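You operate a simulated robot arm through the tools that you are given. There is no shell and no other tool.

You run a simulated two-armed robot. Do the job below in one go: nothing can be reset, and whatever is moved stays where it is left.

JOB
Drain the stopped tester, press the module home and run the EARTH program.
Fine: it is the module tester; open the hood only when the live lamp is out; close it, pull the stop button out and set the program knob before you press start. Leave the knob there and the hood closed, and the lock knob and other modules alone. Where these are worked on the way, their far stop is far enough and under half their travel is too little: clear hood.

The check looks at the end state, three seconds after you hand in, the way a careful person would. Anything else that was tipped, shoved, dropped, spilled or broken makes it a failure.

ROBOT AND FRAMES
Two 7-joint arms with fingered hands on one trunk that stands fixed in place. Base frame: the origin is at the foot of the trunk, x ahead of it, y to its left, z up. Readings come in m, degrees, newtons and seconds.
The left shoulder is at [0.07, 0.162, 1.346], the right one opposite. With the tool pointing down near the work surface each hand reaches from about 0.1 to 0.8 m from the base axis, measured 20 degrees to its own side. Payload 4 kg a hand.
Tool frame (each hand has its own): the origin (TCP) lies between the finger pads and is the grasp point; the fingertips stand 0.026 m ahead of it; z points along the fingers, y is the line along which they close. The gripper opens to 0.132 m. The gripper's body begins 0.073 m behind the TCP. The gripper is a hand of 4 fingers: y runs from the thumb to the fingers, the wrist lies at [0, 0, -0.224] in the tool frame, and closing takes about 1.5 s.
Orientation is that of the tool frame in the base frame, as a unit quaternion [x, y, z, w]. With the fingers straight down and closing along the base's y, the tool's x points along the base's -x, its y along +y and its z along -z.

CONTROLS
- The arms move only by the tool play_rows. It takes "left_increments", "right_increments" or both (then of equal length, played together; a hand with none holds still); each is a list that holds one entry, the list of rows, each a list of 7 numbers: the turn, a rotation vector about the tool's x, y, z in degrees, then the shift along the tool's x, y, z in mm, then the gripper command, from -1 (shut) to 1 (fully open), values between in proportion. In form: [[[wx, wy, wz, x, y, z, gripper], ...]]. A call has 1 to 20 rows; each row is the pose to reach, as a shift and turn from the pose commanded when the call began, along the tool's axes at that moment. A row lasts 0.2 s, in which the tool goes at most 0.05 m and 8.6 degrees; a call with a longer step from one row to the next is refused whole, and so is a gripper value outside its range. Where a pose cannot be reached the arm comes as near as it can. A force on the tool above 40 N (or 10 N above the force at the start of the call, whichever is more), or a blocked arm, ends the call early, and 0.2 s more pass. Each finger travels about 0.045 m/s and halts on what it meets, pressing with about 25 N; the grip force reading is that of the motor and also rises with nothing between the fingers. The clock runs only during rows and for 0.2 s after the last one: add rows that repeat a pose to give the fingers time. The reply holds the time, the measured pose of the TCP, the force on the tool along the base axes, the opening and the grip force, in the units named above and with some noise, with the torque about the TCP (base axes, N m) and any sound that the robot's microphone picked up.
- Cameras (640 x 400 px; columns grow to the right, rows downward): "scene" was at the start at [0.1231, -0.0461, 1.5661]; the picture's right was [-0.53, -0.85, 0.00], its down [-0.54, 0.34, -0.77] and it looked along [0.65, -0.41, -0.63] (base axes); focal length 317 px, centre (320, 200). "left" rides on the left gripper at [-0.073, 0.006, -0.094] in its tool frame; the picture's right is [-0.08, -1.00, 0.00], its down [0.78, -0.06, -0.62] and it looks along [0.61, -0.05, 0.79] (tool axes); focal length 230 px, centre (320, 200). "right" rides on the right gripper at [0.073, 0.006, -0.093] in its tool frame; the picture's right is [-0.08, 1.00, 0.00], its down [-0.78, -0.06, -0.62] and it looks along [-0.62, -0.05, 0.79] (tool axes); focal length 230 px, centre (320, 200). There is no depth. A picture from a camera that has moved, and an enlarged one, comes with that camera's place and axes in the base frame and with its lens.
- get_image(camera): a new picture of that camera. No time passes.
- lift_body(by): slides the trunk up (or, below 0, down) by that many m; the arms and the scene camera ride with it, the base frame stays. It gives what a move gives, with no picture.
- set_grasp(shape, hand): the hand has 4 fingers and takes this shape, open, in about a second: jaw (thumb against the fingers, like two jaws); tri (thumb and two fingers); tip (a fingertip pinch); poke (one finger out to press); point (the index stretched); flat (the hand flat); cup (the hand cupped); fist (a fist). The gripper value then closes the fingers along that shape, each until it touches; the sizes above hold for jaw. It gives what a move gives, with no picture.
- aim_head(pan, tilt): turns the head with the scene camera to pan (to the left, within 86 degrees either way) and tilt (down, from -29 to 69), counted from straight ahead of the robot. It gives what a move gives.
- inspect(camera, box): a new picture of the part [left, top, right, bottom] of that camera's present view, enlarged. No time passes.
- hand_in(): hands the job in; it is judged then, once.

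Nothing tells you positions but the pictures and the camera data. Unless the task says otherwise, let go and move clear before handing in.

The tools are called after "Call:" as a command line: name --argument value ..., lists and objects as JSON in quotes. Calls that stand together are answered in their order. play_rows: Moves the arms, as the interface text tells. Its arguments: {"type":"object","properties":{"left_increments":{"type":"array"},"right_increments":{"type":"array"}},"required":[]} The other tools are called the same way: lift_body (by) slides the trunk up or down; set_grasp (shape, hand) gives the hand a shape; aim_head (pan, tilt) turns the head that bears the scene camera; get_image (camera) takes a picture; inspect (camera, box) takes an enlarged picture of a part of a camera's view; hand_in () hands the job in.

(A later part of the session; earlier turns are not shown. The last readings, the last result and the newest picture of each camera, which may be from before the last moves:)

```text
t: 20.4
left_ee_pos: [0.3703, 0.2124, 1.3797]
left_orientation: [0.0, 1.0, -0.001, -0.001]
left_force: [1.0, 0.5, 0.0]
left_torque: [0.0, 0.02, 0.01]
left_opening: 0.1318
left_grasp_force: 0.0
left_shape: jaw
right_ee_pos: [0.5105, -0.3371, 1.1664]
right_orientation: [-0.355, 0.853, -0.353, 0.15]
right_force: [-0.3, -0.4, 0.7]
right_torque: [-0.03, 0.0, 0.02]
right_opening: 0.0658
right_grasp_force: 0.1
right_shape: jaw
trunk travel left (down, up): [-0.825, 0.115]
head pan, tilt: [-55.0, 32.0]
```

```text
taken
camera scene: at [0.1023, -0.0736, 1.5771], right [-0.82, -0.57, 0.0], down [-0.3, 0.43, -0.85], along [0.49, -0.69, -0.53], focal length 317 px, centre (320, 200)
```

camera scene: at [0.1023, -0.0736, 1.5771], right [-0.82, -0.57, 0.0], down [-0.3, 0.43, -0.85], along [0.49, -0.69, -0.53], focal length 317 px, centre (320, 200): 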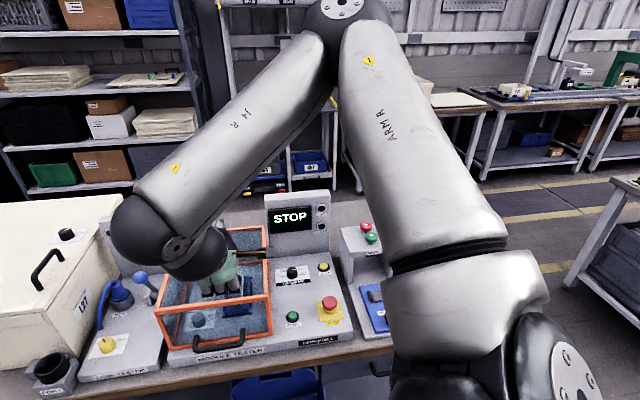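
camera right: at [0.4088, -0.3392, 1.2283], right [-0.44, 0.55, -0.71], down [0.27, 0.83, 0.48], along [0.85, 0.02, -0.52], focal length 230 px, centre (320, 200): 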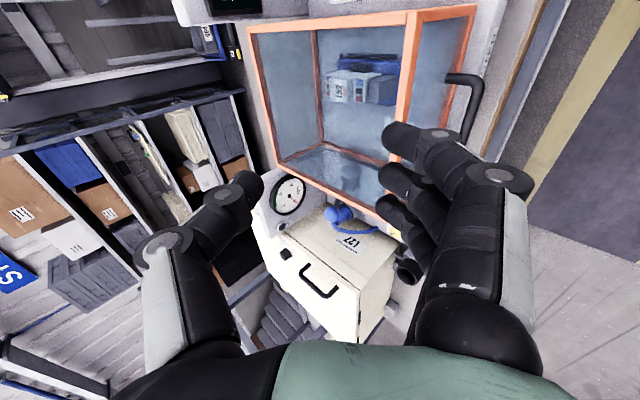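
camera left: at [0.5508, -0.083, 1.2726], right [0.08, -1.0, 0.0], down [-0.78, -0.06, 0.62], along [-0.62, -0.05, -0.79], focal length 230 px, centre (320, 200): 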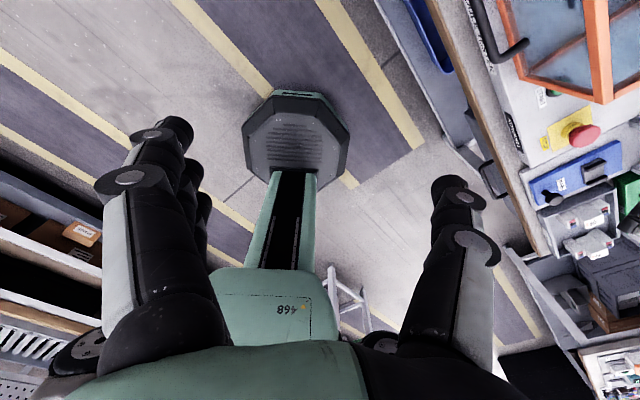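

I'll now move to the staging pose just in front of and above the handle, with the gripper partly closed.

Call:
play_rows --right_increments '[[[0, 0, 0, -26, 20, -19, -0.1], [0, 0, 0, -52, 39, -39, -0.2], [0, 0, 0, -52, 64, -14, -0.3], [0, 0, 0, -52, 90, 12, -0.35], [0, 0, 0, -52, 115, 37, -0.35], [0, 0, 0, -51, 141, 62, -0.35], [0, 0, 0, -51, 166, 88, -0.35], [0, 0, 0, -51, 192, 113, -0.35], [0, 0, 0, -51, 192, 113, -0.35]]]'

Call:
get_image --camera "right"

Call:
get_image --camera "scene"

```text
t: 22.4
left_ee_pos: [0.3704, 0.2115, 1.3801]
left_orientation: [0.001, 1.0, 0.0, -0.001]
left_force: [0.0, 0.3, 0.8]
left_torque: [0.0, 0.04, -0.01]
left_opening: 0.1318
left_grasp_force: 0.1
left_shape: jaw
right_ee_pos: [0.5183, -0.3433, 1.0476]
right_orientation: [-0.356, 0.853, -0.35, 0.15]
right_force: [-0.3, 0.8, -0.1]
right_torque: [-0.02, 0.03, 0.02]
right_opening: 0.0433
right_grasp_force: 0.0
right_shape: jaw
right hand out of reach, approached as far as the arm can: row 1, 2, 3, 4, 5, 6, 7, 8, 9
trunk travel left (down, up): [-0.825, 0.115]
head pan, tilt: [-55.0, 32.0]
```

```text
taken
camera right: at [0.4155, -0.3448, 1.1095], right [-0.44, 0.56, -0.7], down [0.27, 0.83, 0.49], along [0.85, 0.03, -0.52], focal length 230 px, centre (320, 200)
```

right: 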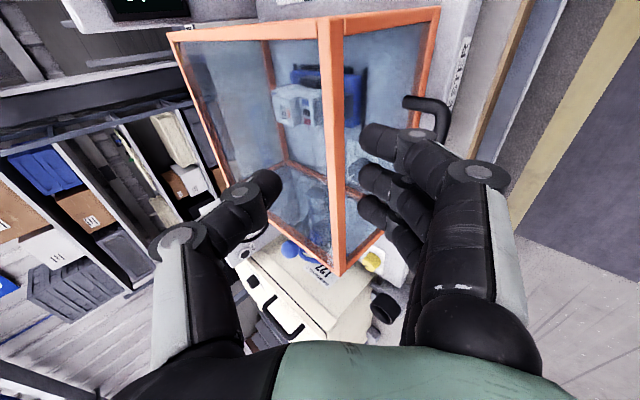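

```text
taken
camera scene: at [0.1022, -0.0736, 1.5772], right [-0.82, -0.57, 0.0], down [-0.3, 0.43, -0.85], along [0.49, -0.69, -0.53], focal length 317 px, centre (320, 200)
```

scene: 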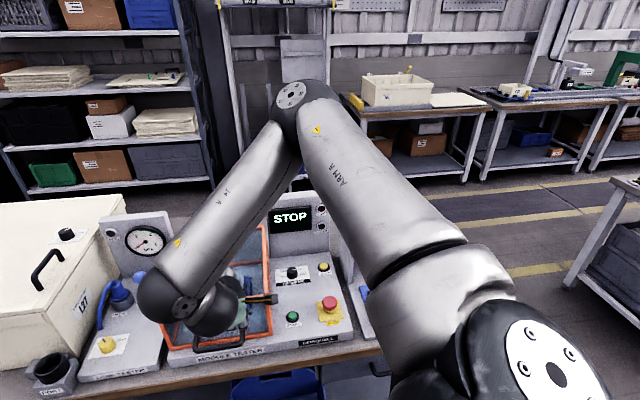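

The right arm can't take this wrist angle at the handle. The left shoulder lines up with the handle's approach direction, so the left hand will work the hood. I'll pull the right hand back and up first.

Call:
play_rows --right_increments '[[[0, 0, 0, 0, -24, -24, 0], [0, 0, 0, 0, -48, -47, 0.3], [0, 0, 0, 0, -71, -70, 0.6], [-4.7, 2, 4.7, 27, -78, -87, 1], [-9.4, 4, 9.4, 55, -86, -103, 1], [-14.1, 5.9, 14.1, 83, -93, -120, 1], [-18.9, 7.9, 18.9, 110, -101, -137, 1], [-23.6, 9.9, 23.6, 138, -108, -153, 1], [-28.3, 11.8, 28.3, 166, -116, -170, 1], [-33, 13.8, 33, 194, -123, -187, 1], [-37.8, 15.7, 37.8, 221, -131, -203, 1], [-42.6, 17.7, 42.6, 249, -138, -220, 1], [-42.6, 17.7, 42.6, 249, -138, -220, 1]]]'

Call:
get_image --camera "scene"

```text
t: 25.2
left_ee_pos: [0.3706, 0.2122, 1.3802]
left_orientation: [0.0, 1.0, 0.001, 0.0]
left_force: [0.1, 0.0, -1.1]
left_torque: [0.01, 0.03, -0.04]
left_opening: 0.1318
left_grasp_force: 0.1
left_shape: jaw
right_ee_pos: [0.3011, -0.4742, 1.3003]
right_orientation: [-0.002, 1.0, 0.001, 0.002]
right_force: [0.2, -0.4, -0.5]
right_torque: [-0.02, 0.02, 0.01]
right_opening: 0.1317
right_grasp_force: 0.1
right_shape: jaw
trunk travel left (down, up): [-0.825, 0.115]
head pan, tilt: [-55.0, 32.0]
```

```text
taken
camera scene: at [0.1027, -0.0736, 1.5771], right [-0.82, -0.57, 0.0], down [-0.3, 0.43, -0.85], along [0.49, -0.69, -0.53], focal length 317 px, centre (320, 200)
```

scene: 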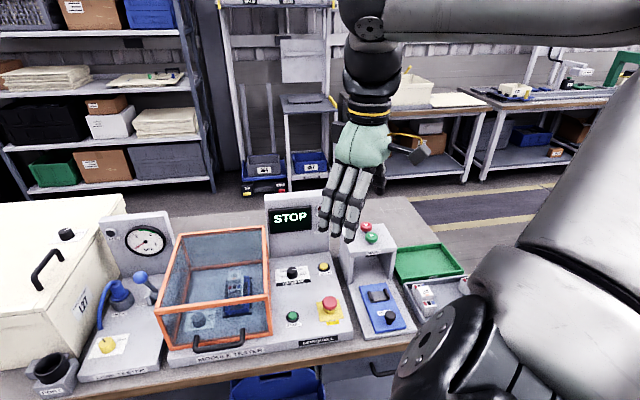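

The arm is back exactly where I commanded it. The left hand is next: I'll turn it to face along the bench normal, pitched 45° down, in front of and above the handle.

Call:
play_rows --left_increments '[[[3.55, -1.48, -3.55, -7, -34, 23, 1], [7.1, -2.95, -7.1, -13, -69, 47, 1], [10.65, -4.43, -10.65, -20, -103, 70, 1], [14.2, -5.9, -14.2, -26, -137, 93, 1], [17.75, -7.4, -17.75, -33, -172, 117, 0.8], [21.3, -8.85, -21.3, -40, -206, 140, 0.6], [24.85, -10.3, -24.85, -46, -240, 163, 0.4], [28.4, -11.8, -28.4, -53, -275, 187, 0.2], [31.95, -13.3, -31.95, -59, -309, 210, 0], [35.5, -14.75, -35.5, -66, -343, 233, -0.2], [39.05, -16.2, -39.05, -72, -378, 257, -0.3], [42.6, -17.7, -42.6, -79, -412, 280, -0.3], [42.6, -17.7, -42.6, -79, -412, 280, -0.3]]]'

Call:
get_image --camera "scene"

Call:
get_image --camera "left"

```text
t: 28.0
left_ee_pos: [0.4494, -0.2012, 1.0992]
left_orientation: [-0.354, 0.853, -0.354, 0.147]
left_force: [0.3, -0.2, -0.6]
left_torque: [0.04, 0.02, 0.03]
left_opening: 0.0467
left_grasp_force: 0.0
left_shape: jaw
right_ee_pos: [0.2993, -0.4749, 1.301]
right_orientation: [-0.003, 1.0, 0.001, 0.002]
right_force: [0.4, 0.6, -0.1]
right_torque: [-0.03, -0.01, 0.0]
right_opening: 0.1319
right_grasp_force: 0.1
right_shape: jaw
trunk travel left (down, up): [-0.825, 0.115]
head pan, tilt: [-55.0, 32.0]
```

```text
taken
camera scene: at [0.1019, -0.0731, 1.5773], right [-0.82, -0.57, 0.0], down [-0.3, 0.43, -0.85], along [0.49, -0.69, -0.53], focal length 317 px, centre (320, 200)
```

scene: 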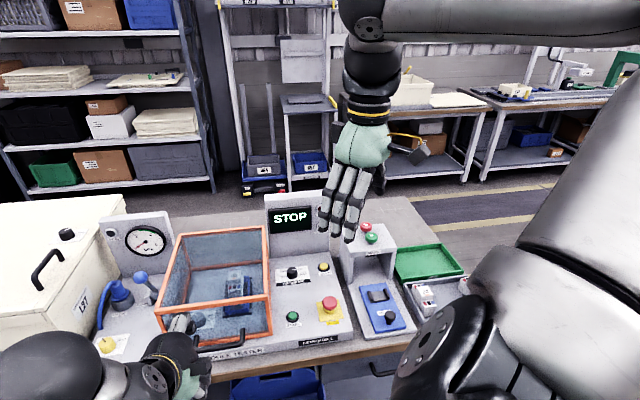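

```text
taken
camera left: at [0.4517, -0.0989, 1.1615], right [0.55, -0.44, 0.71], down [-0.83, -0.28, 0.48], along [-0.02, -0.85, -0.52], focal length 230 px, centre (320, 200)
```

left: 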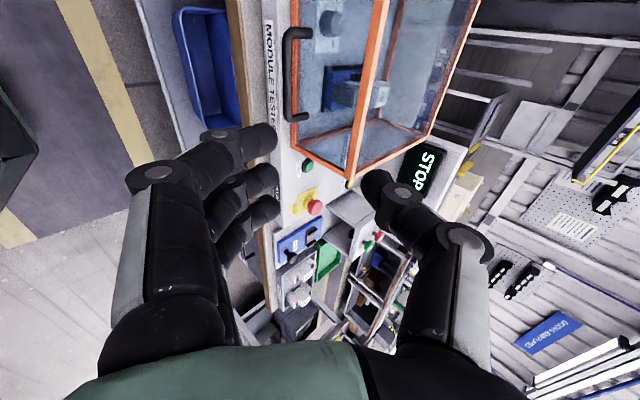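

The left hand reached the pose exactly. I'll zoom in on the handle in the left wrist camera to refine its position.

Call:
inspect --camera "left" --box '[240, 0, 400, 160]'

Call:
inspect --camera "scene" --box '[140, 210, 300, 370]'

```text
2.50 times, centred on (320, 80) of left
camera zoom: at [0.4517, -0.0989, 1.1615], right [0.55, -0.44, 0.71], down [-0.83, -0.28, 0.48], along [-0.02, -0.85, -0.52], focal length 575 px, centre (320, 500)
```

zoom: 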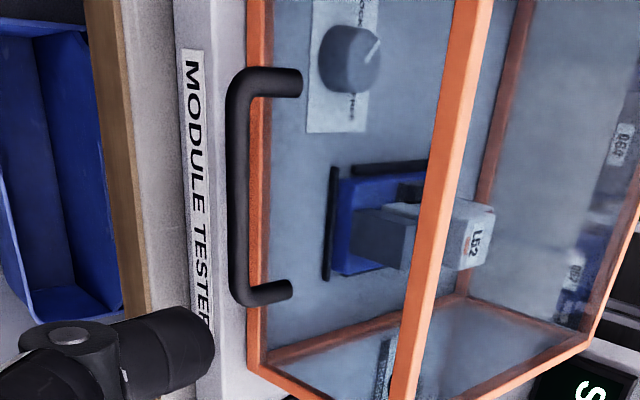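

```text
2.50 times, centred on (220, 290) of scene
camera zoom: at [0.1019, -0.0731, 1.5773], right [-0.82, -0.57, 0.0], down [-0.3, 0.43, -0.85], along [0.49, -0.69, -0.53], focal length 794 px, centre (570, -25)
```

zoom: 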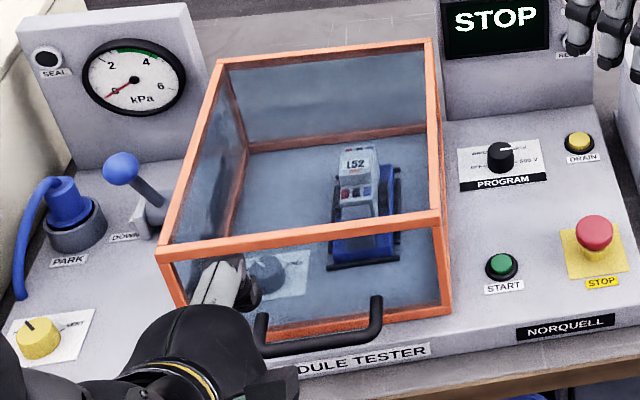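

I make the bar centre about (0.559, -0.305, 0.880), standing roughly 4 cm off the hood face. I'll flatten the hand pitch to about 33° for clearance and move to a pre-grasp pose 10 cm back from the bar.

Call:
play_rows --left_increments '[[[2.4, 0, 0, -1, 14, 31, -0.45], [4.8, 0, 0, -2, 28, 62, -0.45], [7.2, 0, 0, -3, 43, 92, -0.45], [9.6, 0, 0, -4, 57, 123, -0.45], [12, 0, 0, -4.5, 71, 154, -0.45], [12, 0, 0, -4.5, 71, 154, -0.45]]]'

Call:
get_image --camera "left"

Call:
get_image --camera "scene"

```text
t: 29.4
left_ee_pos: [0.4938, -0.2388, 0.94]
left_orientation: [-0.336, 0.812, -0.44, 0.184]
left_force: [0.1, 1.0, 0.0]
left_torque: [-0.02, 0.0, -0.01]
left_opening: 0.037
left_grasp_force: 0.2
left_shape: jaw
right_ee_pos: [0.3002, -0.4743, 1.3016]
right_orientation: [-0.003, 1.0, 0.0, 0.003]
right_force: [0.8, 0.8, -0.9]
right_torque: [0.01, 0.04, 0.01]
right_opening: 0.1321
right_grasp_force: 0.0
right_shape: jaw
trunk travel left (down, up): [-0.825, 0.115]
head pan, tilt: [-55.0, 32.0]
```

```text
taken
camera left: at [0.4882, -0.1293, 0.9885], right [0.44, -0.33, 0.84], down [-0.9, -0.21, 0.39], along [0.05, -0.92, -0.39], focal length 230 px, centre (320, 200)
```

left: 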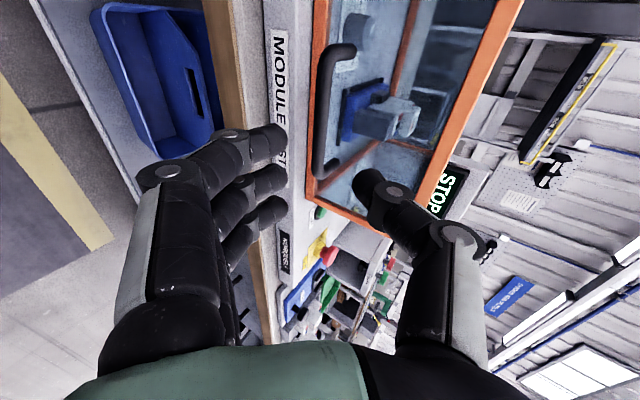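

```text
taken
camera scene: at [0.1018, -0.0734, 1.5773], right [-0.82, -0.57, 0.0], down [-0.3, 0.43, -0.85], along [0.49, -0.69, -0.53], focal length 317 px, centre (320, 200)
```

scene: 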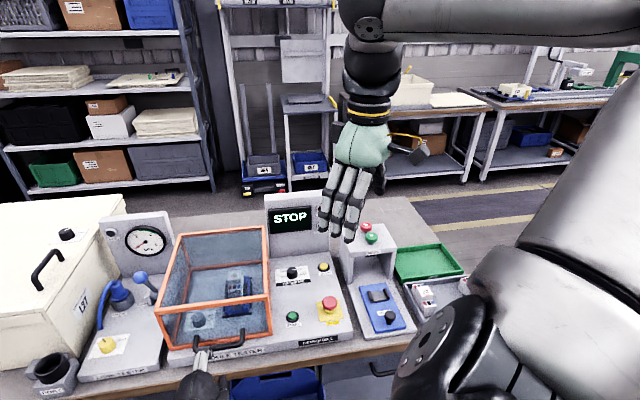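

Call:
inspect --camera "left" --box '[240, 20, 420, 220]'

```text
2.00 times, centred on (330, 120) of left
camera zoom: at [0.4882, -0.1293, 0.9885], right [0.44, -0.33, 0.84], down [-0.9, -0.21, 0.39], along [0.05, -0.92, -0.39], focal length 460 px, centre (300, 360)
```

zoom: 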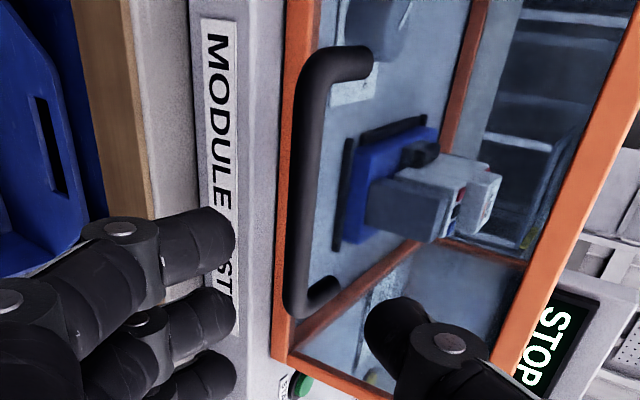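

The bar lies right on the hand's axis. I'll go straight in 10 cm with the fingers around the bar.

Call:
play_rows --left_increments '[[[0, 0, 0, -2, 0, 25, -0.4], [0, 0, 0, -4, 0, 50, -0.4], [0, 0, 0, -5, 0, 75, -0.4], [0, 0, 0, -5, 0, 90, -0.4], [0, 0, 0, -5, 0, 100, -0.4], [0, 0, 0, -5, 0, 100, -0.4]]]'

Call:
get_image --camera "left"

Call:
inspect --camera "scene" --box '[140, 210, 300, 400]'

```text
t: 30.8
left_ee_pos: [0.5581, -0.2945, 0.8869]
left_orientation: [-0.336, 0.812, -0.441, 0.182]
left_force: [-0.2, 0.3, -0.9]
left_torque: [-0.01, -0.03, 0.01]
left_opening: 0.0392
left_grasp_force: 0.0
left_shape: jaw
right_ee_pos: [0.3007, -0.4743, 1.3004]
right_orientation: [-0.003, 1.0, 0.001, 0.004]
right_force: [0.2, -0.9, 0.6]
right_torque: [0.02, -0.01, 0.01]
right_opening: 0.1321
right_grasp_force: 0.1
right_shape: jaw
trunk travel left (down, up): [-0.825, 0.115]
head pan, tilt: [-55.0, 32.0]
```

```text
taken
camera left: at [0.5521, -0.1848, 0.9331], right [0.44, -0.33, 0.84], down [-0.9, -0.21, 0.39], along [0.05, -0.92, -0.39], focal length 230 px, centre (320, 200)
```

left: 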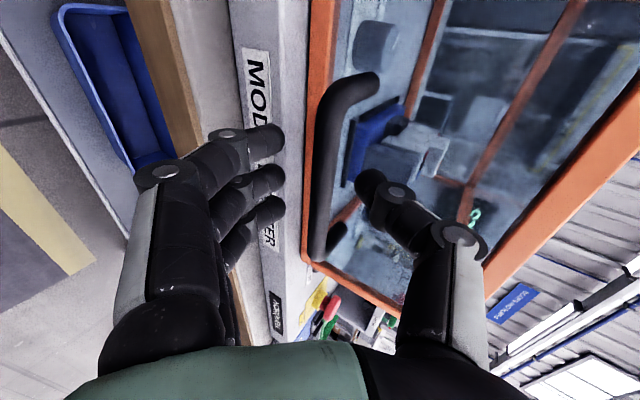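

```text
2.11 times, centred on (220, 305) of scene
camera zoom: at [0.1022, -0.0736, 1.5772], right [-0.82, -0.57, 0.0], down [-0.3, 0.43, -0.85], along [0.49, -0.69, -0.53], focal length 668 px, centre (530, -21)
```

zoom: 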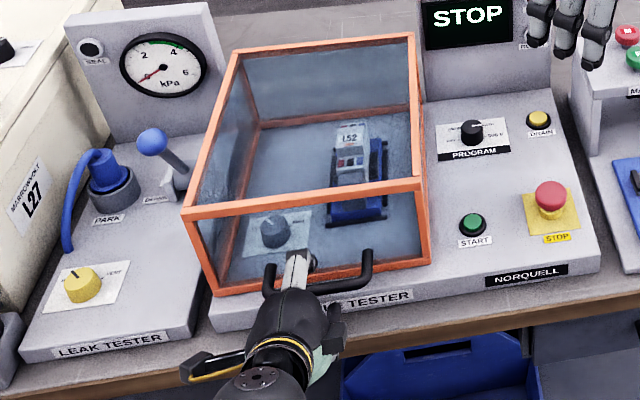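

The bar is centred between the thumb and fingers, so I'll close the grip on it.

Call:
play_rows --left_increments '[[[0, 0, 0, 0, 0, 0, -0.7], [0, 0, 0, 0, 0, 0, -1], [0, 0, 0, 0, 0, 0, -1], [0, 0, 0, 0, 0, 0, -1], [0, 0, 0, 0, 0, 0, -1]]]'

Call:
get_image --camera "left"

```text
t: 32.0
left_ee_pos: [0.5581, -0.2961, 0.8864]
left_orientation: [-0.336, 0.812, -0.441, 0.183]
left_force: [3.3, -2.8, -3.2]
left_torque: [0.05, 0.02, 0.02]
left_opening: 0.0037
left_grasp_force: 25.1
left_shape: jaw
right_ee_pos: [0.3014, -0.474, 1.3008]
right_orientation: [-0.003, 1.0, 0.001, 0.002]
right_force: [-0.5, 0.3, -0.1]
right_torque: [-0.01, 0.01, -0.01]
right_opening: 0.1316
right_grasp_force: 0.1
right_shape: jaw
trunk travel left (down, up): [-0.825, 0.115]
head pan, tilt: [-55.0, 32.0]
```

```text
taken
camera left: at [0.5528, -0.1856, 0.9328], right [0.44, -0.33, 0.84], down [-0.9, -0.21, 0.39], along [0.05, -0.92, -0.39], focal length 230 px, centre (320, 200)
```

left: 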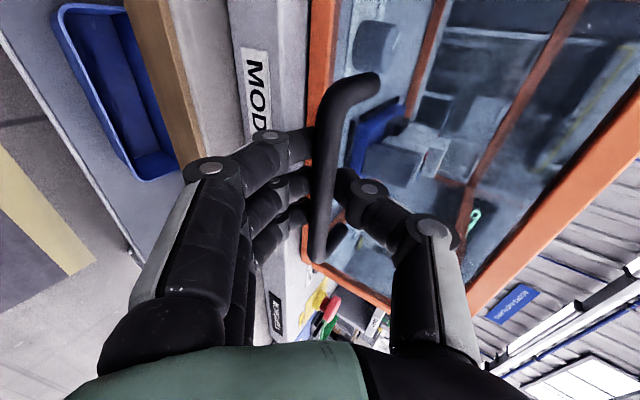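

The fingers have closed around the bar and caged it (25 N). I'll lift gently about 10° along the expected hinge arc to confirm the hood swings from the back.

Call:
play_rows --left_increments '[[[0, 0, 0, 0, -14, -5, -1], [0, 0, 0, 0, -28, -10, -1], [0, 0, 0, 0, -41, -15, -1], [0, 0, 0, 0, -55, -19, -1], [0, 0, 0, 0, -55, -19, -1]]]'

Call:
get_image --camera "scene"

Call:
get_image --camera "left"

```text
t: 33.2
left_ee_pos: [0.5681, -0.304, 0.942]
left_orientation: [-0.337, 0.812, -0.44, 0.183]
left_force: [8.1, -6.9, -5.7]
left_torque: [0.05, 0.06, 0.0]
left_opening: 0.0032
left_grasp_force: 25.3
left_shape: jaw
right_ee_pos: [0.302, -0.4759, 1.3005]
right_orientation: [-0.003, 1.0, 0.002, 0.001]
right_force: [0.1, 0.6, -0.2]
right_torque: [-0.01, 0.01, 0.01]
right_opening: 0.1319
right_grasp_force: 0.0
right_shape: jaw
trunk travel left (down, up): [-0.825, 0.115]
head pan, tilt: [-55.0, 32.0]
```

```text
taken
camera scene: at [0.1048, -0.0757, 1.5769], right [-0.82, -0.57, 0.0], down [-0.31, 0.44, -0.85], along [0.49, -0.69, -0.53], focal length 317 px, centre (320, 200)
```

scene: 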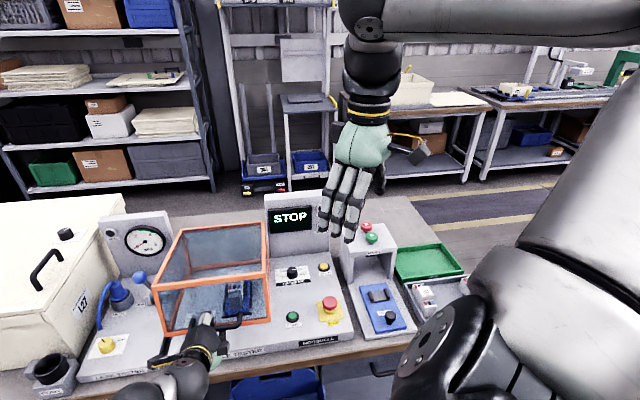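

```text
taken
camera left: at [0.5625, -0.1956, 0.9877], right [0.44, -0.33, 0.83], down [-0.9, -0.21, 0.39], along [0.05, -0.92, -0.39], focal length 230 px, centre (320, 200)
```

left: 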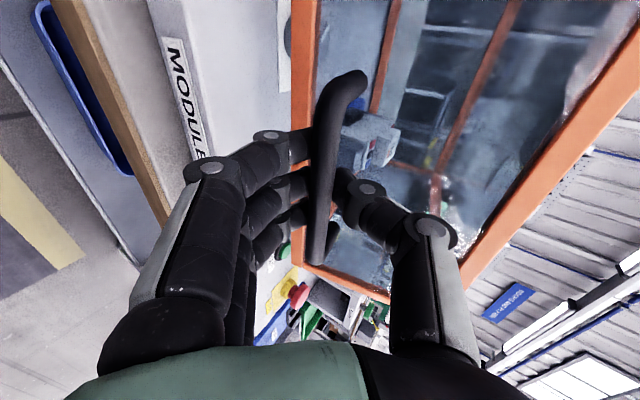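

The hood is hinging up with little force. I'll keep following the arc, to about 40°.

Call:
play_rows --left_increments '[[[0, 0, 0, 0, -20, -2, -1], [0, 0, 0, 0, -40, -5, -1], [0, 0, 0, 0, -60, -7, -1], [0, 0, 0, 0, -79, -7, -1], [0, 0, 0, 0, -98, -7, -1], [0, 0, 0, 0, -118, -6, -1], [0, 0, 0, 0, -137, -4, -1], [0, 0, 0, 0, -156, 0, -1], [0, 0, 0, 0, -176, 4, -1], [0, 0, 0, 0, -176, 4, -1]]]'

Call:
get_image --camera "scene"

Call:
get_image --camera "left"

```text
t: 35.4
left_ee_pos: [0.6384, -0.3761, 1.0875]
left_orientation: [-0.337, 0.813, -0.439, 0.182]
left_force: [6.6, -4.1, -10.1]
left_torque: [-0.02, -0.02, 0.03]
left_opening: 0.0014
left_grasp_force: 24.4
left_shape: jaw
right_ee_pos: [0.3025, -0.4762, 1.3003]
right_orientation: [-0.002, 1.0, 0.002, 0.0]
right_force: [0.6, -0.9, 0.8]
right_torque: [-0.02, -0.01, 0.03]
right_opening: 0.1317
right_grasp_force: 0.1
right_shape: jaw
trunk travel left (down, up): [-0.825, 0.115]
head pan, tilt: [-55.0, 32.0]
```

```text
taken
camera scene: at [0.1057, -0.0754, 1.5768], right [-0.82, -0.57, 0.0], down [-0.31, 0.44, -0.85], along [0.49, -0.69, -0.53], focal length 317 px, centre (320, 200)
```

scene: 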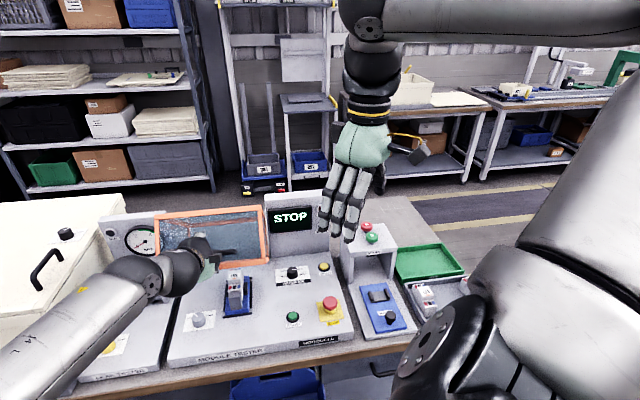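

```text
taken
camera left: at [0.6332, -0.2665, 1.1338], right [0.44, -0.33, 0.83], down [-0.9, -0.21, 0.39], along [0.05, -0.92, -0.39], focal length 230 px, centre (320, 200)
```

left: 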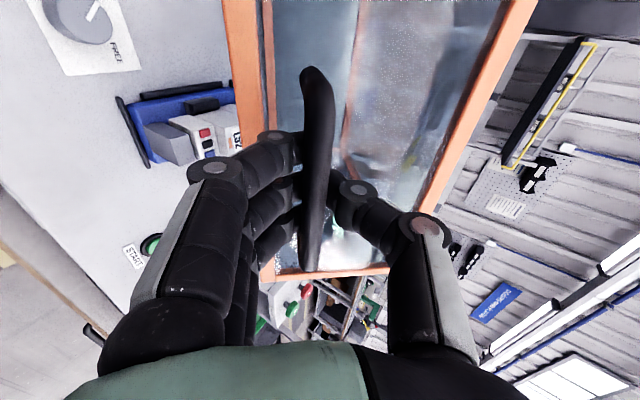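

The hood is about 40° open and the module is exposed. I'll continue to around 65°, levelling the hand a little for reach.

Call:
play_rows --left_increments '[[[2, 0, 0, 0, -19, 6, -1], [4, 0, 0, 0, -37, 13, -1], [6, 0, 0, 0, -55, 21, -1], [8, 0, 0, 0, -72, 30, -1], [10, 0, 0, 0, -89, 40, -1], [12, 0, 0, 0, -106, 51, -1], [14, 0, 0, 0, -118, 60, -1], [15, 0, 0, 0, -129, 69, -1], [15, 0, 0, 0, -129, 69, -1]]]'

Call:
get_image --camera "scene"

Call:
get_image --camera "left"

```text
t: 36.3
left_ee_pos: [0.6694, -0.3892, 1.1154]
left_orientation: [-0.318, 0.796, -0.479, 0.187]
left_force: [-0.3, -27.2, -29.1]
left_torque: [-0.31, 0.09, -0.01]
left_opening: 0.0
left_grasp_force: 25.0
left_shape: jaw
left hand out of reach, approached as far as the arm can: row 2, 3, 4
right_ee_pos: [0.3048, -0.4779, 1.2981]
right_orientation: [-0.004, 1.0, 0.003, 0.001]
right_force: [0.1, 0.0, 0.1]
right_torque: [0.0, 0.0, 0.01]
right_opening: 0.1319
right_grasp_force: 0.1
right_shape: jaw
trunk travel left (down, up): [-0.825, 0.115]
head pan, tilt: [-55.0, 32.0]
stopped in row 4 (left hand): the force on the tool passed its limit at 50 N (the readings are from after the stop); the commanded pose is now the measured one
```

```text
taken
camera scene: at [0.1061, -0.0807, 1.5763], right [-0.82, -0.57, 0.0], down [-0.31, 0.44, -0.85], along [0.48, -0.69, -0.53], focal length 317 px, centre (320, 200)
```

scene: 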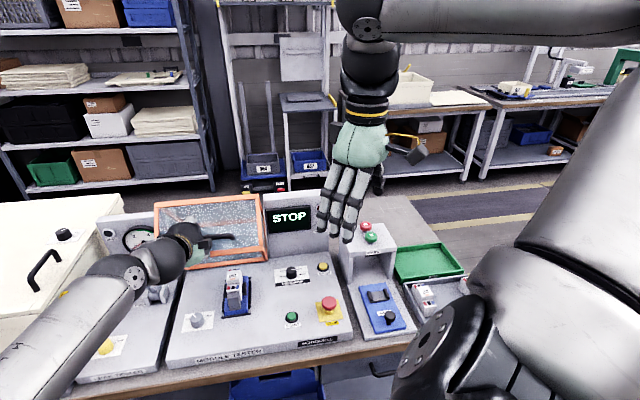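

```text
taken
camera left: at [0.6653, -0.2766, 1.1543], right [0.38, -0.28, 0.88], down [-0.92, -0.16, 0.35], along [0.04, -0.94, -0.32], focal length 230 px, centre (320, 200)
```

left: 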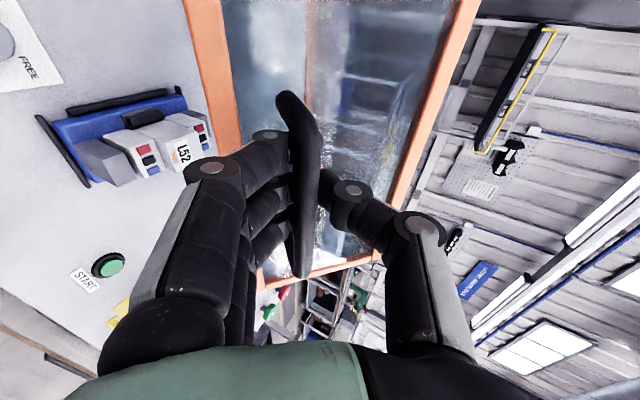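

The arm hit a joint limit as I levelled the hand, and it pulled the handle sideways. I'll undo that turn and re-centre to relieve the force.

Call:
play_rows --left_increments '[[[-2, 0, 0, 5, 0, 0, -1], [-4, 0, 0, 9, 0, 0, -1], [-5, 0, 0, 12, 0, 0, -1], [-5, 0, 0, 12, 0, 0, -1]]]'

Call:
inspect --camera "scene" --box '[120, 180, 360, 330]'

```text
t: 36.8
left_ee_pos: [0.6664, -0.3859, 1.1117]
left_orientation: [-0.32, 0.81, -0.459, 0.175]
left_force: [1.2, -30.7, -32.0]
left_torque: [-0.43, -0.01, 0.02]
left_opening: 0.0001
left_grasp_force: 25.0
left_shape: jaw
left hand out of reach, approached as far as the arm can: row 1, 2
right_ee_pos: [0.3069, -0.4787, 1.2971]
right_orientation: [-0.005, 1.0, 0.004, 0.0]
right_force: [0.7, 0.6, 0.5]
right_torque: [-0.04, 0.0, -0.02]
right_opening: 0.1319
right_grasp_force: 0.1
right_shape: jaw
trunk travel left (down, up): [-0.825, 0.115]
head pan, tilt: [-55.0, 32.0]
stopped in row 2 (left hand): the force on the tool passed its limit at 54 N (the readings are from after the stop); the commanded pose is now the measured one
```

```text
2.67 times, centred on (240, 255) of scene
camera zoom: at [0.1078, -0.0805, 1.5763], right [-0.82, -0.57, 0.0], down [-0.31, 0.44, -0.84], along [0.48, -0.69, -0.54], focal length 846 px, centre (533, 53)
```

zoom: 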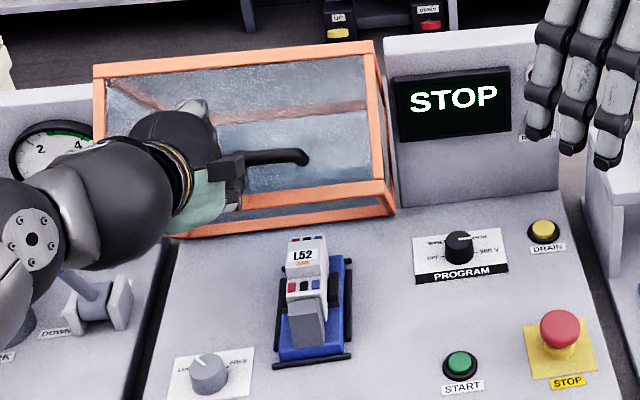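

The force is radial: the hand has slid along the bar and is pulling outward at an arm limit. I'll loosen the grip slightly, keeping the fingers under the bar, to relieve it and see whether the hood holds by itself.

Call:
play_rows --left_increments '[[[0, 0, 0, 0, 0, 0, -0.8], [0, 0, 0, 0, 0, 0, -0.6], [0, 0, 0, 0, 0, 0, -0.5], [0, 0, 0, 0, 0, 0, -0.5], [0, 0, 0, 0, 0, 0, -0.5]]]'

Call:
get_image --camera "left"

Call:
inspect --camera "scene" --box '[120, 180, 360, 330]'

```text
t: 38.0
left_ee_pos: [0.666, -0.3858, 1.1207]
left_orientation: [-0.32, 0.806, -0.463, 0.179]
left_force: [-8.6, -24.0, -12.9]
left_torque: [-0.91, 0.2, 0.02]
left_opening: 0.0335
left_grasp_force: 0.1
left_shape: jaw
right_ee_pos: [0.3007, -0.4792, 1.2992]
right_orientation: [-0.003, 1.0, 0.005, 0.003]
right_force: [0.1, 0.1, 0.0]
right_torque: [-0.02, 0.01, -0.02]
right_opening: 0.132
right_grasp_force: 0.0
right_shape: jaw
trunk travel left (down, up): [-0.825, 0.115]
head pan, tilt: [-55.0, 32.0]
```

```text
taken
camera left: at [0.6638, -0.274, 1.1624], right [0.41, -0.31, 0.86], down [-0.91, -0.17, 0.37], along [0.03, -0.93, -0.35], focal length 230 px, centre (320, 200)
```

left: 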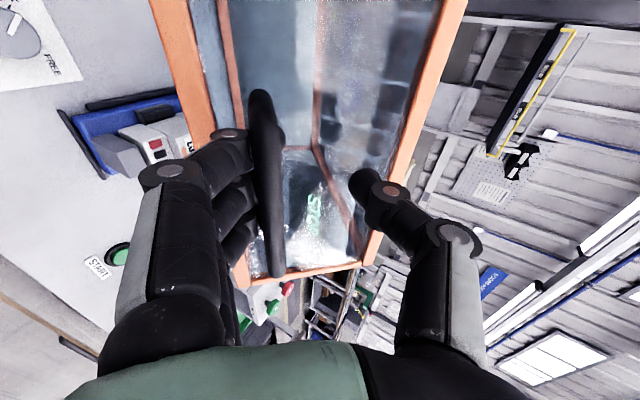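

```text
2.67 times, centred on (240, 255) of scene
camera zoom: at [0.1021, -0.0809, 1.5768], right [-0.82, -0.57, 0.0], down [-0.3, 0.44, -0.85], along [0.49, -0.69, -0.53], focal length 846 px, centre (533, 53)
```

zoom: 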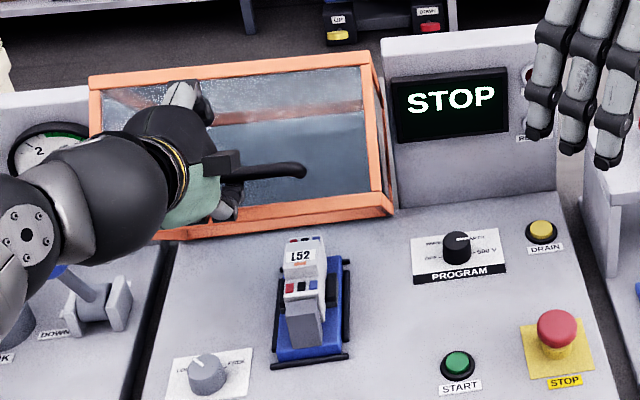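

The hood rests on my fingers, so it falls shut when let go; past about 57° its weight should carry it open. I'll go back to the last good arm pose with a loose cage and then follow the arc without levelling the hand.

Call:
play_rows --left_increments '[[[-1, -0.6, -0.3, 5, 14, -2, -0.6], [-2, -1.2, -0.7, 9, 28, -4, -0.6], [-3, -1.7, -1, 13, 42, -5, -0.6], [-3, -1.7, -1, 13, 42, -5, -0.6]]]'

Call:
get_image --camera "left"

```text
t: 39.0
left_ee_pos: [0.6452, -0.3674, 1.088]
left_orientation: [-0.343, 0.811, -0.438, 0.18]
left_force: [1.9, 0.3, -2.6]
left_torque: [-0.04, -0.05, -0.05]
left_opening: 0.0271
left_grasp_force: 0.0
left_shape: jaw
right_ee_pos: [0.3026, -0.4739, 1.3014]
right_orientation: [-0.003, 1.0, 0.001, 0.002]
right_force: [0.7, -0.3, -1.0]
right_torque: [-0.01, 0.0, 0.0]
right_opening: 0.1321
right_grasp_force: 0.0
right_shape: jaw
trunk travel left (down, up): [-0.825, 0.115]
head pan, tilt: [-55.0, 32.0]
```

```text
taken
camera left: at [0.6389, -0.2582, 1.1349], right [0.45, -0.33, 0.83], down [-0.89, -0.22, 0.4], along [0.06, -0.92, -0.39], focal length 230 px, centre (320, 200)
```

left: 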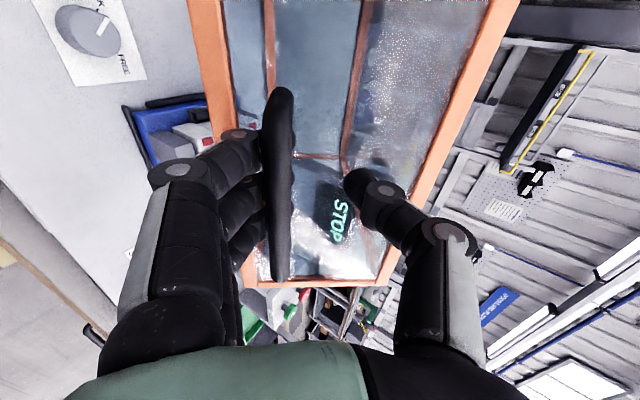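

The force is small now and the bar rests in the loose cage. I'll re-centre and follow the arc up with the hand pitch held fixed.

Call:
play_rows --left_increments '[[[0, 0, 0, 6, 0, 0, -0.6], [0, 0, 0, 12, -10, 3, -0.6], [0, 0, 0, 12, -25, 8, -0.6], [0, 0, 0, 12, -40, 14, -0.6], [0, 0, 0, 12, -55, 21, -0.6], [0, 0, 0, 12, -55, 21, -0.6]]]'

Call:
get_image --camera "left"

Call:
get_image --camera "scene"

```text
t: 40.4
left_ee_pos: [0.6475, -0.3815, 1.1054]
left_orientation: [-0.341, 0.812, -0.439, 0.179]
left_force: [-0.6, -5.1, -5.6]
left_torque: [-0.13, -0.04, -0.01]
left_opening: 0.0272
left_grasp_force: 0.1
left_shape: jaw
left hand out of reach, approached as far as the arm can: row 3, 4, 5, 6
right_ee_pos: [0.3032, -0.4737, 1.3008]
right_orientation: [-0.003, 1.0, 0.001, 0.003]
right_force: [-0.4, 0.1, -0.4]
right_torque: [-0.03, 0.01, -0.02]
right_opening: 0.1319
right_grasp_force: 0.0
right_shape: jaw
trunk travel left (down, up): [-0.825, 0.115]
head pan, tilt: [-55.0, 32.0]
```

```text
taken
camera left: at [0.6419, -0.2723, 1.1525], right [0.45, -0.33, 0.83], down [-0.89, -0.22, 0.4], along [0.05, -0.92, -0.39], focal length 230 px, centre (320, 200)
```

left: 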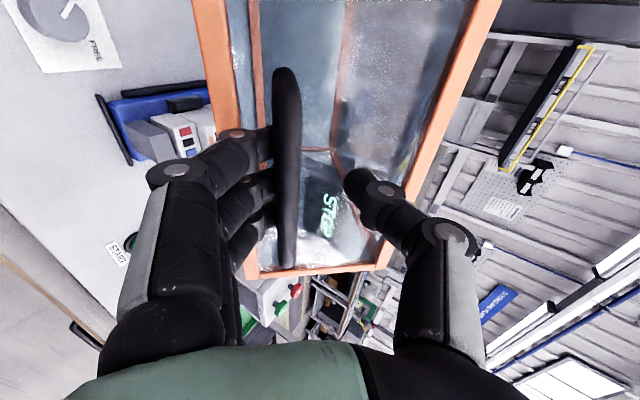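

```text
taken
camera scene: at [0.1029, -0.0755, 1.577], right [-0.82, -0.57, 0.0], down [-0.3, 0.44, -0.85], along [0.49, -0.69, -0.53], focal length 317 px, centre (320, 200)
```

scene: 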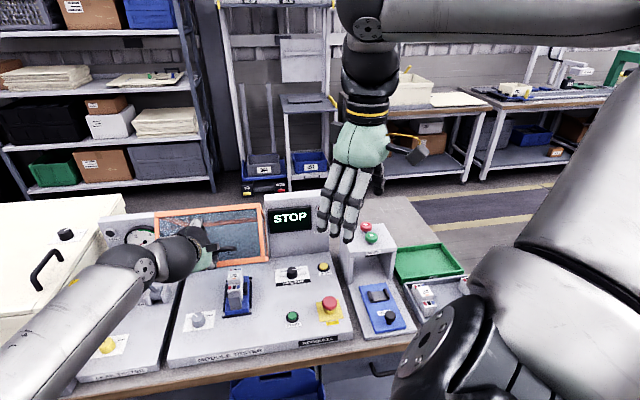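

This is a reach limit: the left arm can only take the hood to about 45–50°. The right arm's reach covers the whole arc at this same hand angle. I'll lower the hood gently with the left hand and then open it fully with the right.

Call:
play_rows --left_increments '[[[0, 0, 0, 0, 24, -5, -0.6], [0, 0, 0, 0, 47, -11, -0.6], [0, 0, 0, 0, 76, -15, -0.6], [0, 0, 0, 0, 105, -16, -0.6], [0, 0, 0, 0, 134, -16, -0.6], [0, 0, 0, 0, 163, -12, -0.6], [0, 0, 0, 0, 192, -6, -0.6], [0, 0, 0, 0, 206, -2, -0.6], [0, 0, 0, 0, 220, 2, -0.6], [0, 0, 0, 0, 230, 6, -0.6], [0, 0, 0, 0, 240, 10, -0.6], [0, 0, 0, 0, 247, 13, -0.6], [0, 0, 0, 0, 247, 13, -0.6]]]'

Call:
get_image --camera "left"

Call:
get_image --camera "scene"

```text
t: 43.2
left_ee_pos: [0.5566, -0.296, 0.8955]
left_orientation: [-0.341, 0.811, -0.44, 0.18]
left_force: [0.4, 0.2, -0.7]
left_torque: [-0.03, 0.0, 0.01]
left_opening: 0.0267
left_grasp_force: 0.0
left_shape: jaw
right_ee_pos: [0.3024, -0.4726, 1.3008]
right_orientation: [-0.003, 1.0, 0.001, 0.002]
right_force: [-0.3, -0.3, -0.1]
right_torque: [0.01, -0.01, 0.0]
right_opening: 0.1318
right_grasp_force: 0.1
right_shape: jaw
trunk travel left (down, up): [-0.825, 0.115]
head pan, tilt: [-55.0, 32.0]
```

```text
taken
camera left: at [0.5499, -0.1861, 0.942], right [0.45, -0.33, 0.83], down [-0.89, -0.22, 0.4], along [0.05, -0.92, -0.39], focal length 230 px, centre (320, 200)
```

left: 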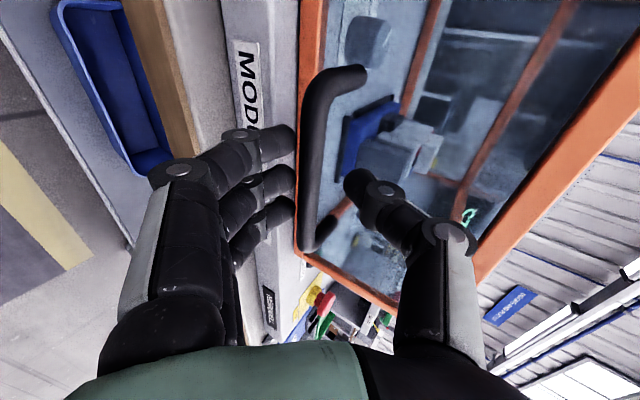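

```text
taken
camera scene: at [0.1022, -0.0737, 1.5772], right [-0.82, -0.57, 0.0], down [-0.3, 0.43, -0.85], along [0.49, -0.69, -0.53], focal length 317 px, centre (320, 200)
```

scene: 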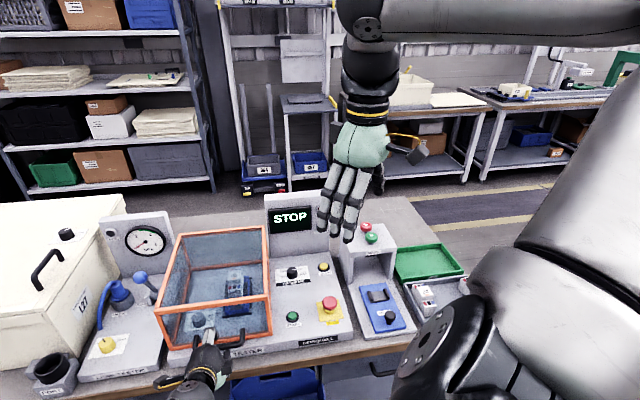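

The hood is closed again. I'll let go with the left hand, back it straight out and park it up to the left.

Call:
play_rows --left_increments '[[[0, 0, 0, 0, 0, 0, -0.4], [0, 0, 0, 0, 0, 0, -0.35], [0, 0, 0, 0, 0, -40, -0.35], [0, 0, 0, 0, 0, -75, -0.35], [0, 0, 0, 0, 0, -100, -0.3], [-3.85, 1.6, 2.9, -17, -9, -138, 0], [-7.7, 3.2, 5.9, -34, -19, -176, 0.3], [-11.5, 4.8, 8.8, -51, -28, -214, 0.6], [-15.4, 6.4, 11.7, -69, -37, -253, 1], [-19.2, 8, 14.7, -86, -46, -291, 1], [-23.1, 9.6, 17.6, -103, -56, -329, 1], [-26.9, 11.1, 20.5, -120, -65, -367, 1], [-30.8, 12.7, 23.5, -137, -74, -405, 1], [-34.6, 14.3, 26.4, -154, -84, -443, 1], [-38.5, 15.9, 29.4, -171, -93, -481, 1], [-42.3, 17.5, 32.3, -189, -102, -520, 1], [-46.2, 19.1, 35.2, -206, -111, -558, 1], [-50, 20.7, 38.2, -223, -121, -596, 1], [-53.9, 22.3, 41.1, -240, -130, -634, 1], [-53.9, 22.3, 41.1, -240, -130, -634, 1]]]'

Call:
get_image --camera "scene"

```text
t: 47.4
left_ee_pos: [0.4015, 0.1975, 1.3504]
left_orientation: [-0.003, 1.0, -0.001, -0.006]
left_force: [-0.6, -0.2, 0.1]
left_torque: [0.0, -0.04, -0.03]
left_opening: 0.132
left_grasp_force: 0.1
left_shape: jaw
right_ee_pos: [0.302, -0.4732, 1.3025]
right_orientation: [-0.004, 1.0, 0.001, 0.002]
right_force: [0.7, 0.2, -0.5]
right_torque: [-0.01, -0.02, -0.01]
right_opening: 0.132
right_grasp_force: 0.0
right_shape: jaw
trunk travel left (down, up): [-0.825, 0.115]
head pan, tilt: [-55.0, 32.0]
```

```text
taken
camera scene: at [0.1026, -0.0733, 1.5772], right [-0.82, -0.57, 0.0], down [-0.3, 0.43, -0.85], along [0.49, -0.69, -0.53], focal length 317 px, centre (320, 200)
```

scene: 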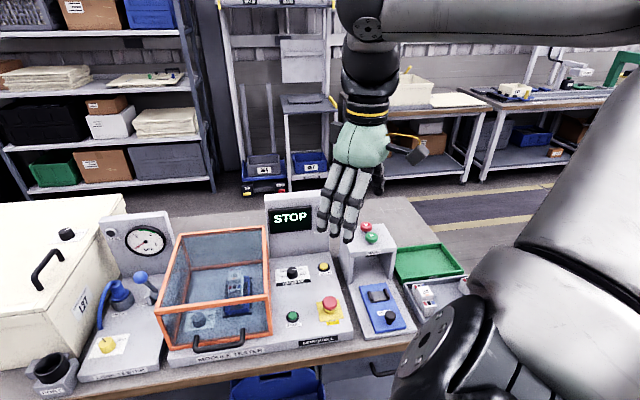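

The left hand is parked and clear. I'll bring the right hand down in front of the handle with the same pose that worked for the left.

Call:
play_rows --right_increments '[[[0, 0, 0, -25, 12, 34, 1], [0, 0, 0, -49, 24, 68, 1], [0, 0, 0, -74, 37, 102, 0.7], [0, 0, 0, -99, 49, 135, 0.4], [0, 0, 0, -123, 61, 169, 0.1], [0, 0, 0, -148, 73, 203, -0.1], [6, -2.5, -4.6, -153, 91, 221, -0.3], [12, -5, -9.1, -158, 109, 239, -0.4], [18, -7.4, -13.7, -163, 127, 256, -0.4], [24, -9.9, -18.3, -168, 145, 274, -0.4], [29.9, -12.4, -22.8, -173, 162, 292, -0.4], [35.9, -14.9, -27.4, -177, 180, 310, -0.4], [41.9, -17.3, -32, -182, 198, 327, -0.4], [47.9, -19.8, -36.5, -187, 216, 345, -0.4], [53.9, -22.3, -41.1, -192, 234, 363, -0.4], [53.9, -22.3, -41.1, -192, 234, 363, -0.4]]]'

Call:
get_image --camera "right"

Call:
get_image --camera "scene"

```text
t: 50.8
left_ee_pos: [0.402, 0.1964, 1.349]
left_orientation: [-0.004, 1.0, -0.001, -0.005]
left_force: [0.7, 0.1, 0.6]
left_torque: [0.0, 0.05, 0.0]
left_opening: 0.1318
left_grasp_force: 0.0
left_shape: jaw
right_ee_pos: [0.5359, -0.4077, 1.0528]
right_orientation: [-0.339, 0.812, -0.437, 0.188]
right_force: [0.3, 0.5, -0.8]
right_torque: [0.0, 0.0, 0.02]
right_opening: 0.0397
right_grasp_force: 0.0
right_shape: jaw
right hand out of reach, approached as far as the arm can: row 11, 12, 13, 14, 15, 16
trunk travel left (down, up): [-0.825, 0.115]
head pan, tilt: [-55.0, 32.0]
```

```text
taken
camera right: at [0.4263, -0.4033, 1.0992], right [-0.33, 0.44, -0.83], down [0.2, 0.9, 0.39], along [0.92, -0.04, -0.39], focal length 230 px, centre (320, 200)
```

right: 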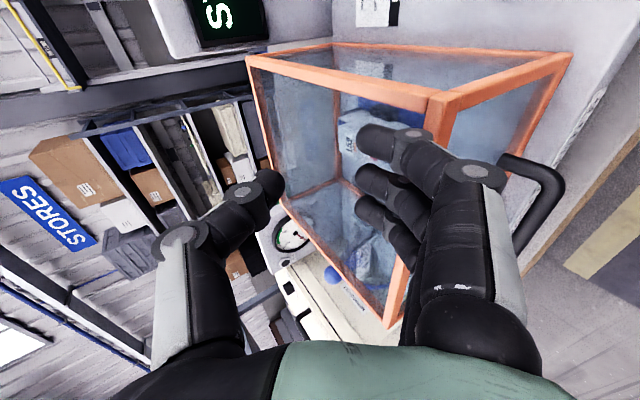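

```text
taken
camera scene: at [0.1024, -0.0736, 1.5772], right [-0.82, -0.57, 0.0], down [-0.3, 0.43, -0.85], along [0.49, -0.69, -0.53], focal length 317 px, centre (320, 200)
```

scene: 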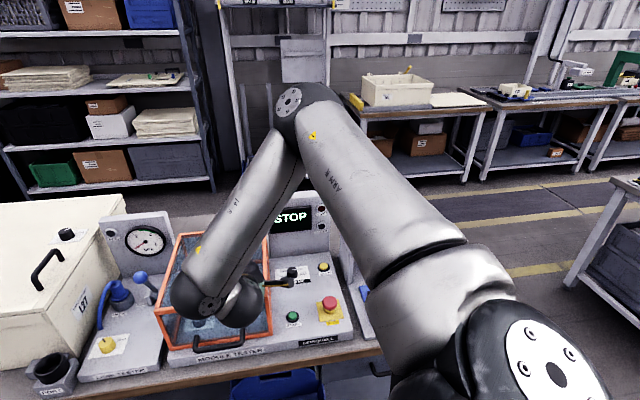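

The right arm's wrist can't fold this way close in, but it can push. New plan: the left hand lifts the hood to about 45° as before and holds it. The right hand, pointing left, then pushes the frame's underside past the balance point. First I'll back the right hand out and upright.

Call:
play_rows --right_increments '[[[0, 0, 0, 0, -33, -22, -0.4], [0, 0, 0, 0, -67, -44, -0.4], [-6, 2.5, 4.6, 23, -70, -50, -0.4], [-12, 5, 9.1, 45, -72, -55, -0.4], [-18, 7.4, 13.7, 68, -75, -61, -0.4], [-24, 9.9, 18.3, 90, -77, -67, -0.6], [-29.9, 12.4, 22.8, 113, -80, -73, -0.8], [-35.9, 14.9, 27.4, 136, -82, -78, -1], [-41.9, 17.3, 32, 158, -85, -84, -1], [-47.9, 19.8, 36.5, 181, -87, -90, -1], [-53.9, 22.3, 41.1, 204, -90, -95, -1], [-53.9, 22.3, 41.1, 204, -90, -95, -1]]]'

Call:
play_rows --right_increments '[[[-6.6, -2.7, 3.9, 0, 0, 10, -1], [-13.2, -5.5, 7.8, 0, 0, 20, -1], [-19.9, -8.2, 11.7, 0, 0, 30, -1], [-26.5, -11, 15.6, 0, 0, 40, -1], [-33.1, -13.7, 19.5, 0, 0, 50, -1], [-39.7, -16.4, 23.5, 0, 0, 60, -1], [-46.3, -19.2, 27.4, 0, 0, 70, -1], [-53, -21.9, 31.3, 0, 0, 75, -1], [-59.6, -24.7, 35.2, 0, 0, 80, -1], [-66.2, -27.4, 39.1, 0, 0, 80, -1], [-66.2, -27.4, 39.1, 0, 0, 80, -1]]]'

Call:
get_image --camera "scene"

Call:
get_image --camera "right"

```text
t: 53.4
left_ee_pos: [0.4009, 0.1978, 1.35]
left_orientation: [-0.004, 1.0, -0.001, -0.006]
left_force: [-0.7, 0.8, 0.0]
left_torque: [-0.01, 0.02, 0.03]
left_opening: 0.1322
left_grasp_force: 0.1
left_shape: jaw
right_ee_pos: [0.368, -0.5339, 1.1885]
right_orientation: [-0.004, 1.0, 0.001, 0.002]
right_force: [0.0, 0.0, 0.4]
right_torque: [0.0, 0.03, -0.02]
right_opening: 0.0002
right_grasp_force: 25.3
right_shape: jaw
trunk travel left (down, up): [-0.825, 0.115]
head pan, tilt: [-55.0, 32.0]
```

```text
t: 55.8
left_ee_pos: [0.4016, 0.1966, 1.35]
left_orientation: [-0.004, 1.0, -0.001, -0.006]
left_force: [-0.1, 0.4, -0.1]
left_torque: [0.02, 0.0, -0.01]
left_opening: 0.132
left_grasp_force: 0.1
left_shape: jaw
right_ee_pos: [0.3688, -0.5328, 1.1079]
right_orientation: [0.309, 0.756, 0.533, 0.219]
right_force: [-0.1, -0.1, 0.1]
right_torque: [-0.01, -0.03, 0.01]
right_opening: 0.0001
right_grasp_force: 24.7
right_shape: jaw
trunk travel left (down, up): [-0.825, 0.115]
head pan, tilt: [-55.0, 32.0]
```

```text
taken
camera scene: at [0.1024, -0.0735, 1.5772], right [-0.82, -0.57, 0.0], down [-0.3, 0.43, -0.85], along [0.49, -0.69, -0.53], focal length 317 px, centre (320, 200)
```

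scene: 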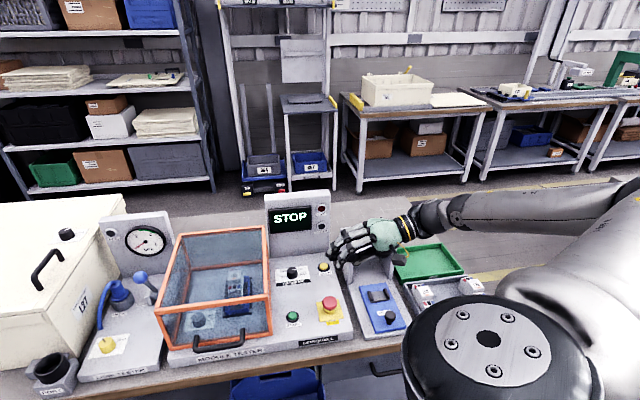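

```text
taken
camera right: at [0.2561, -0.5423, 1.1441], right [0.29, 0.19, 0.94], down [0.14, -0.98, 0.15], along [0.95, 0.09, -0.31], focal length 230 px, centre (320, 200)
```

right: 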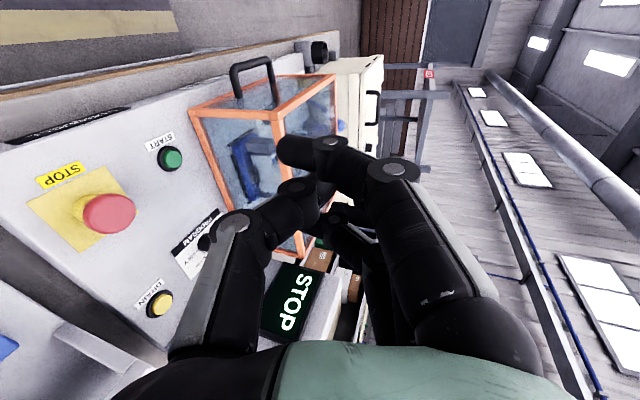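

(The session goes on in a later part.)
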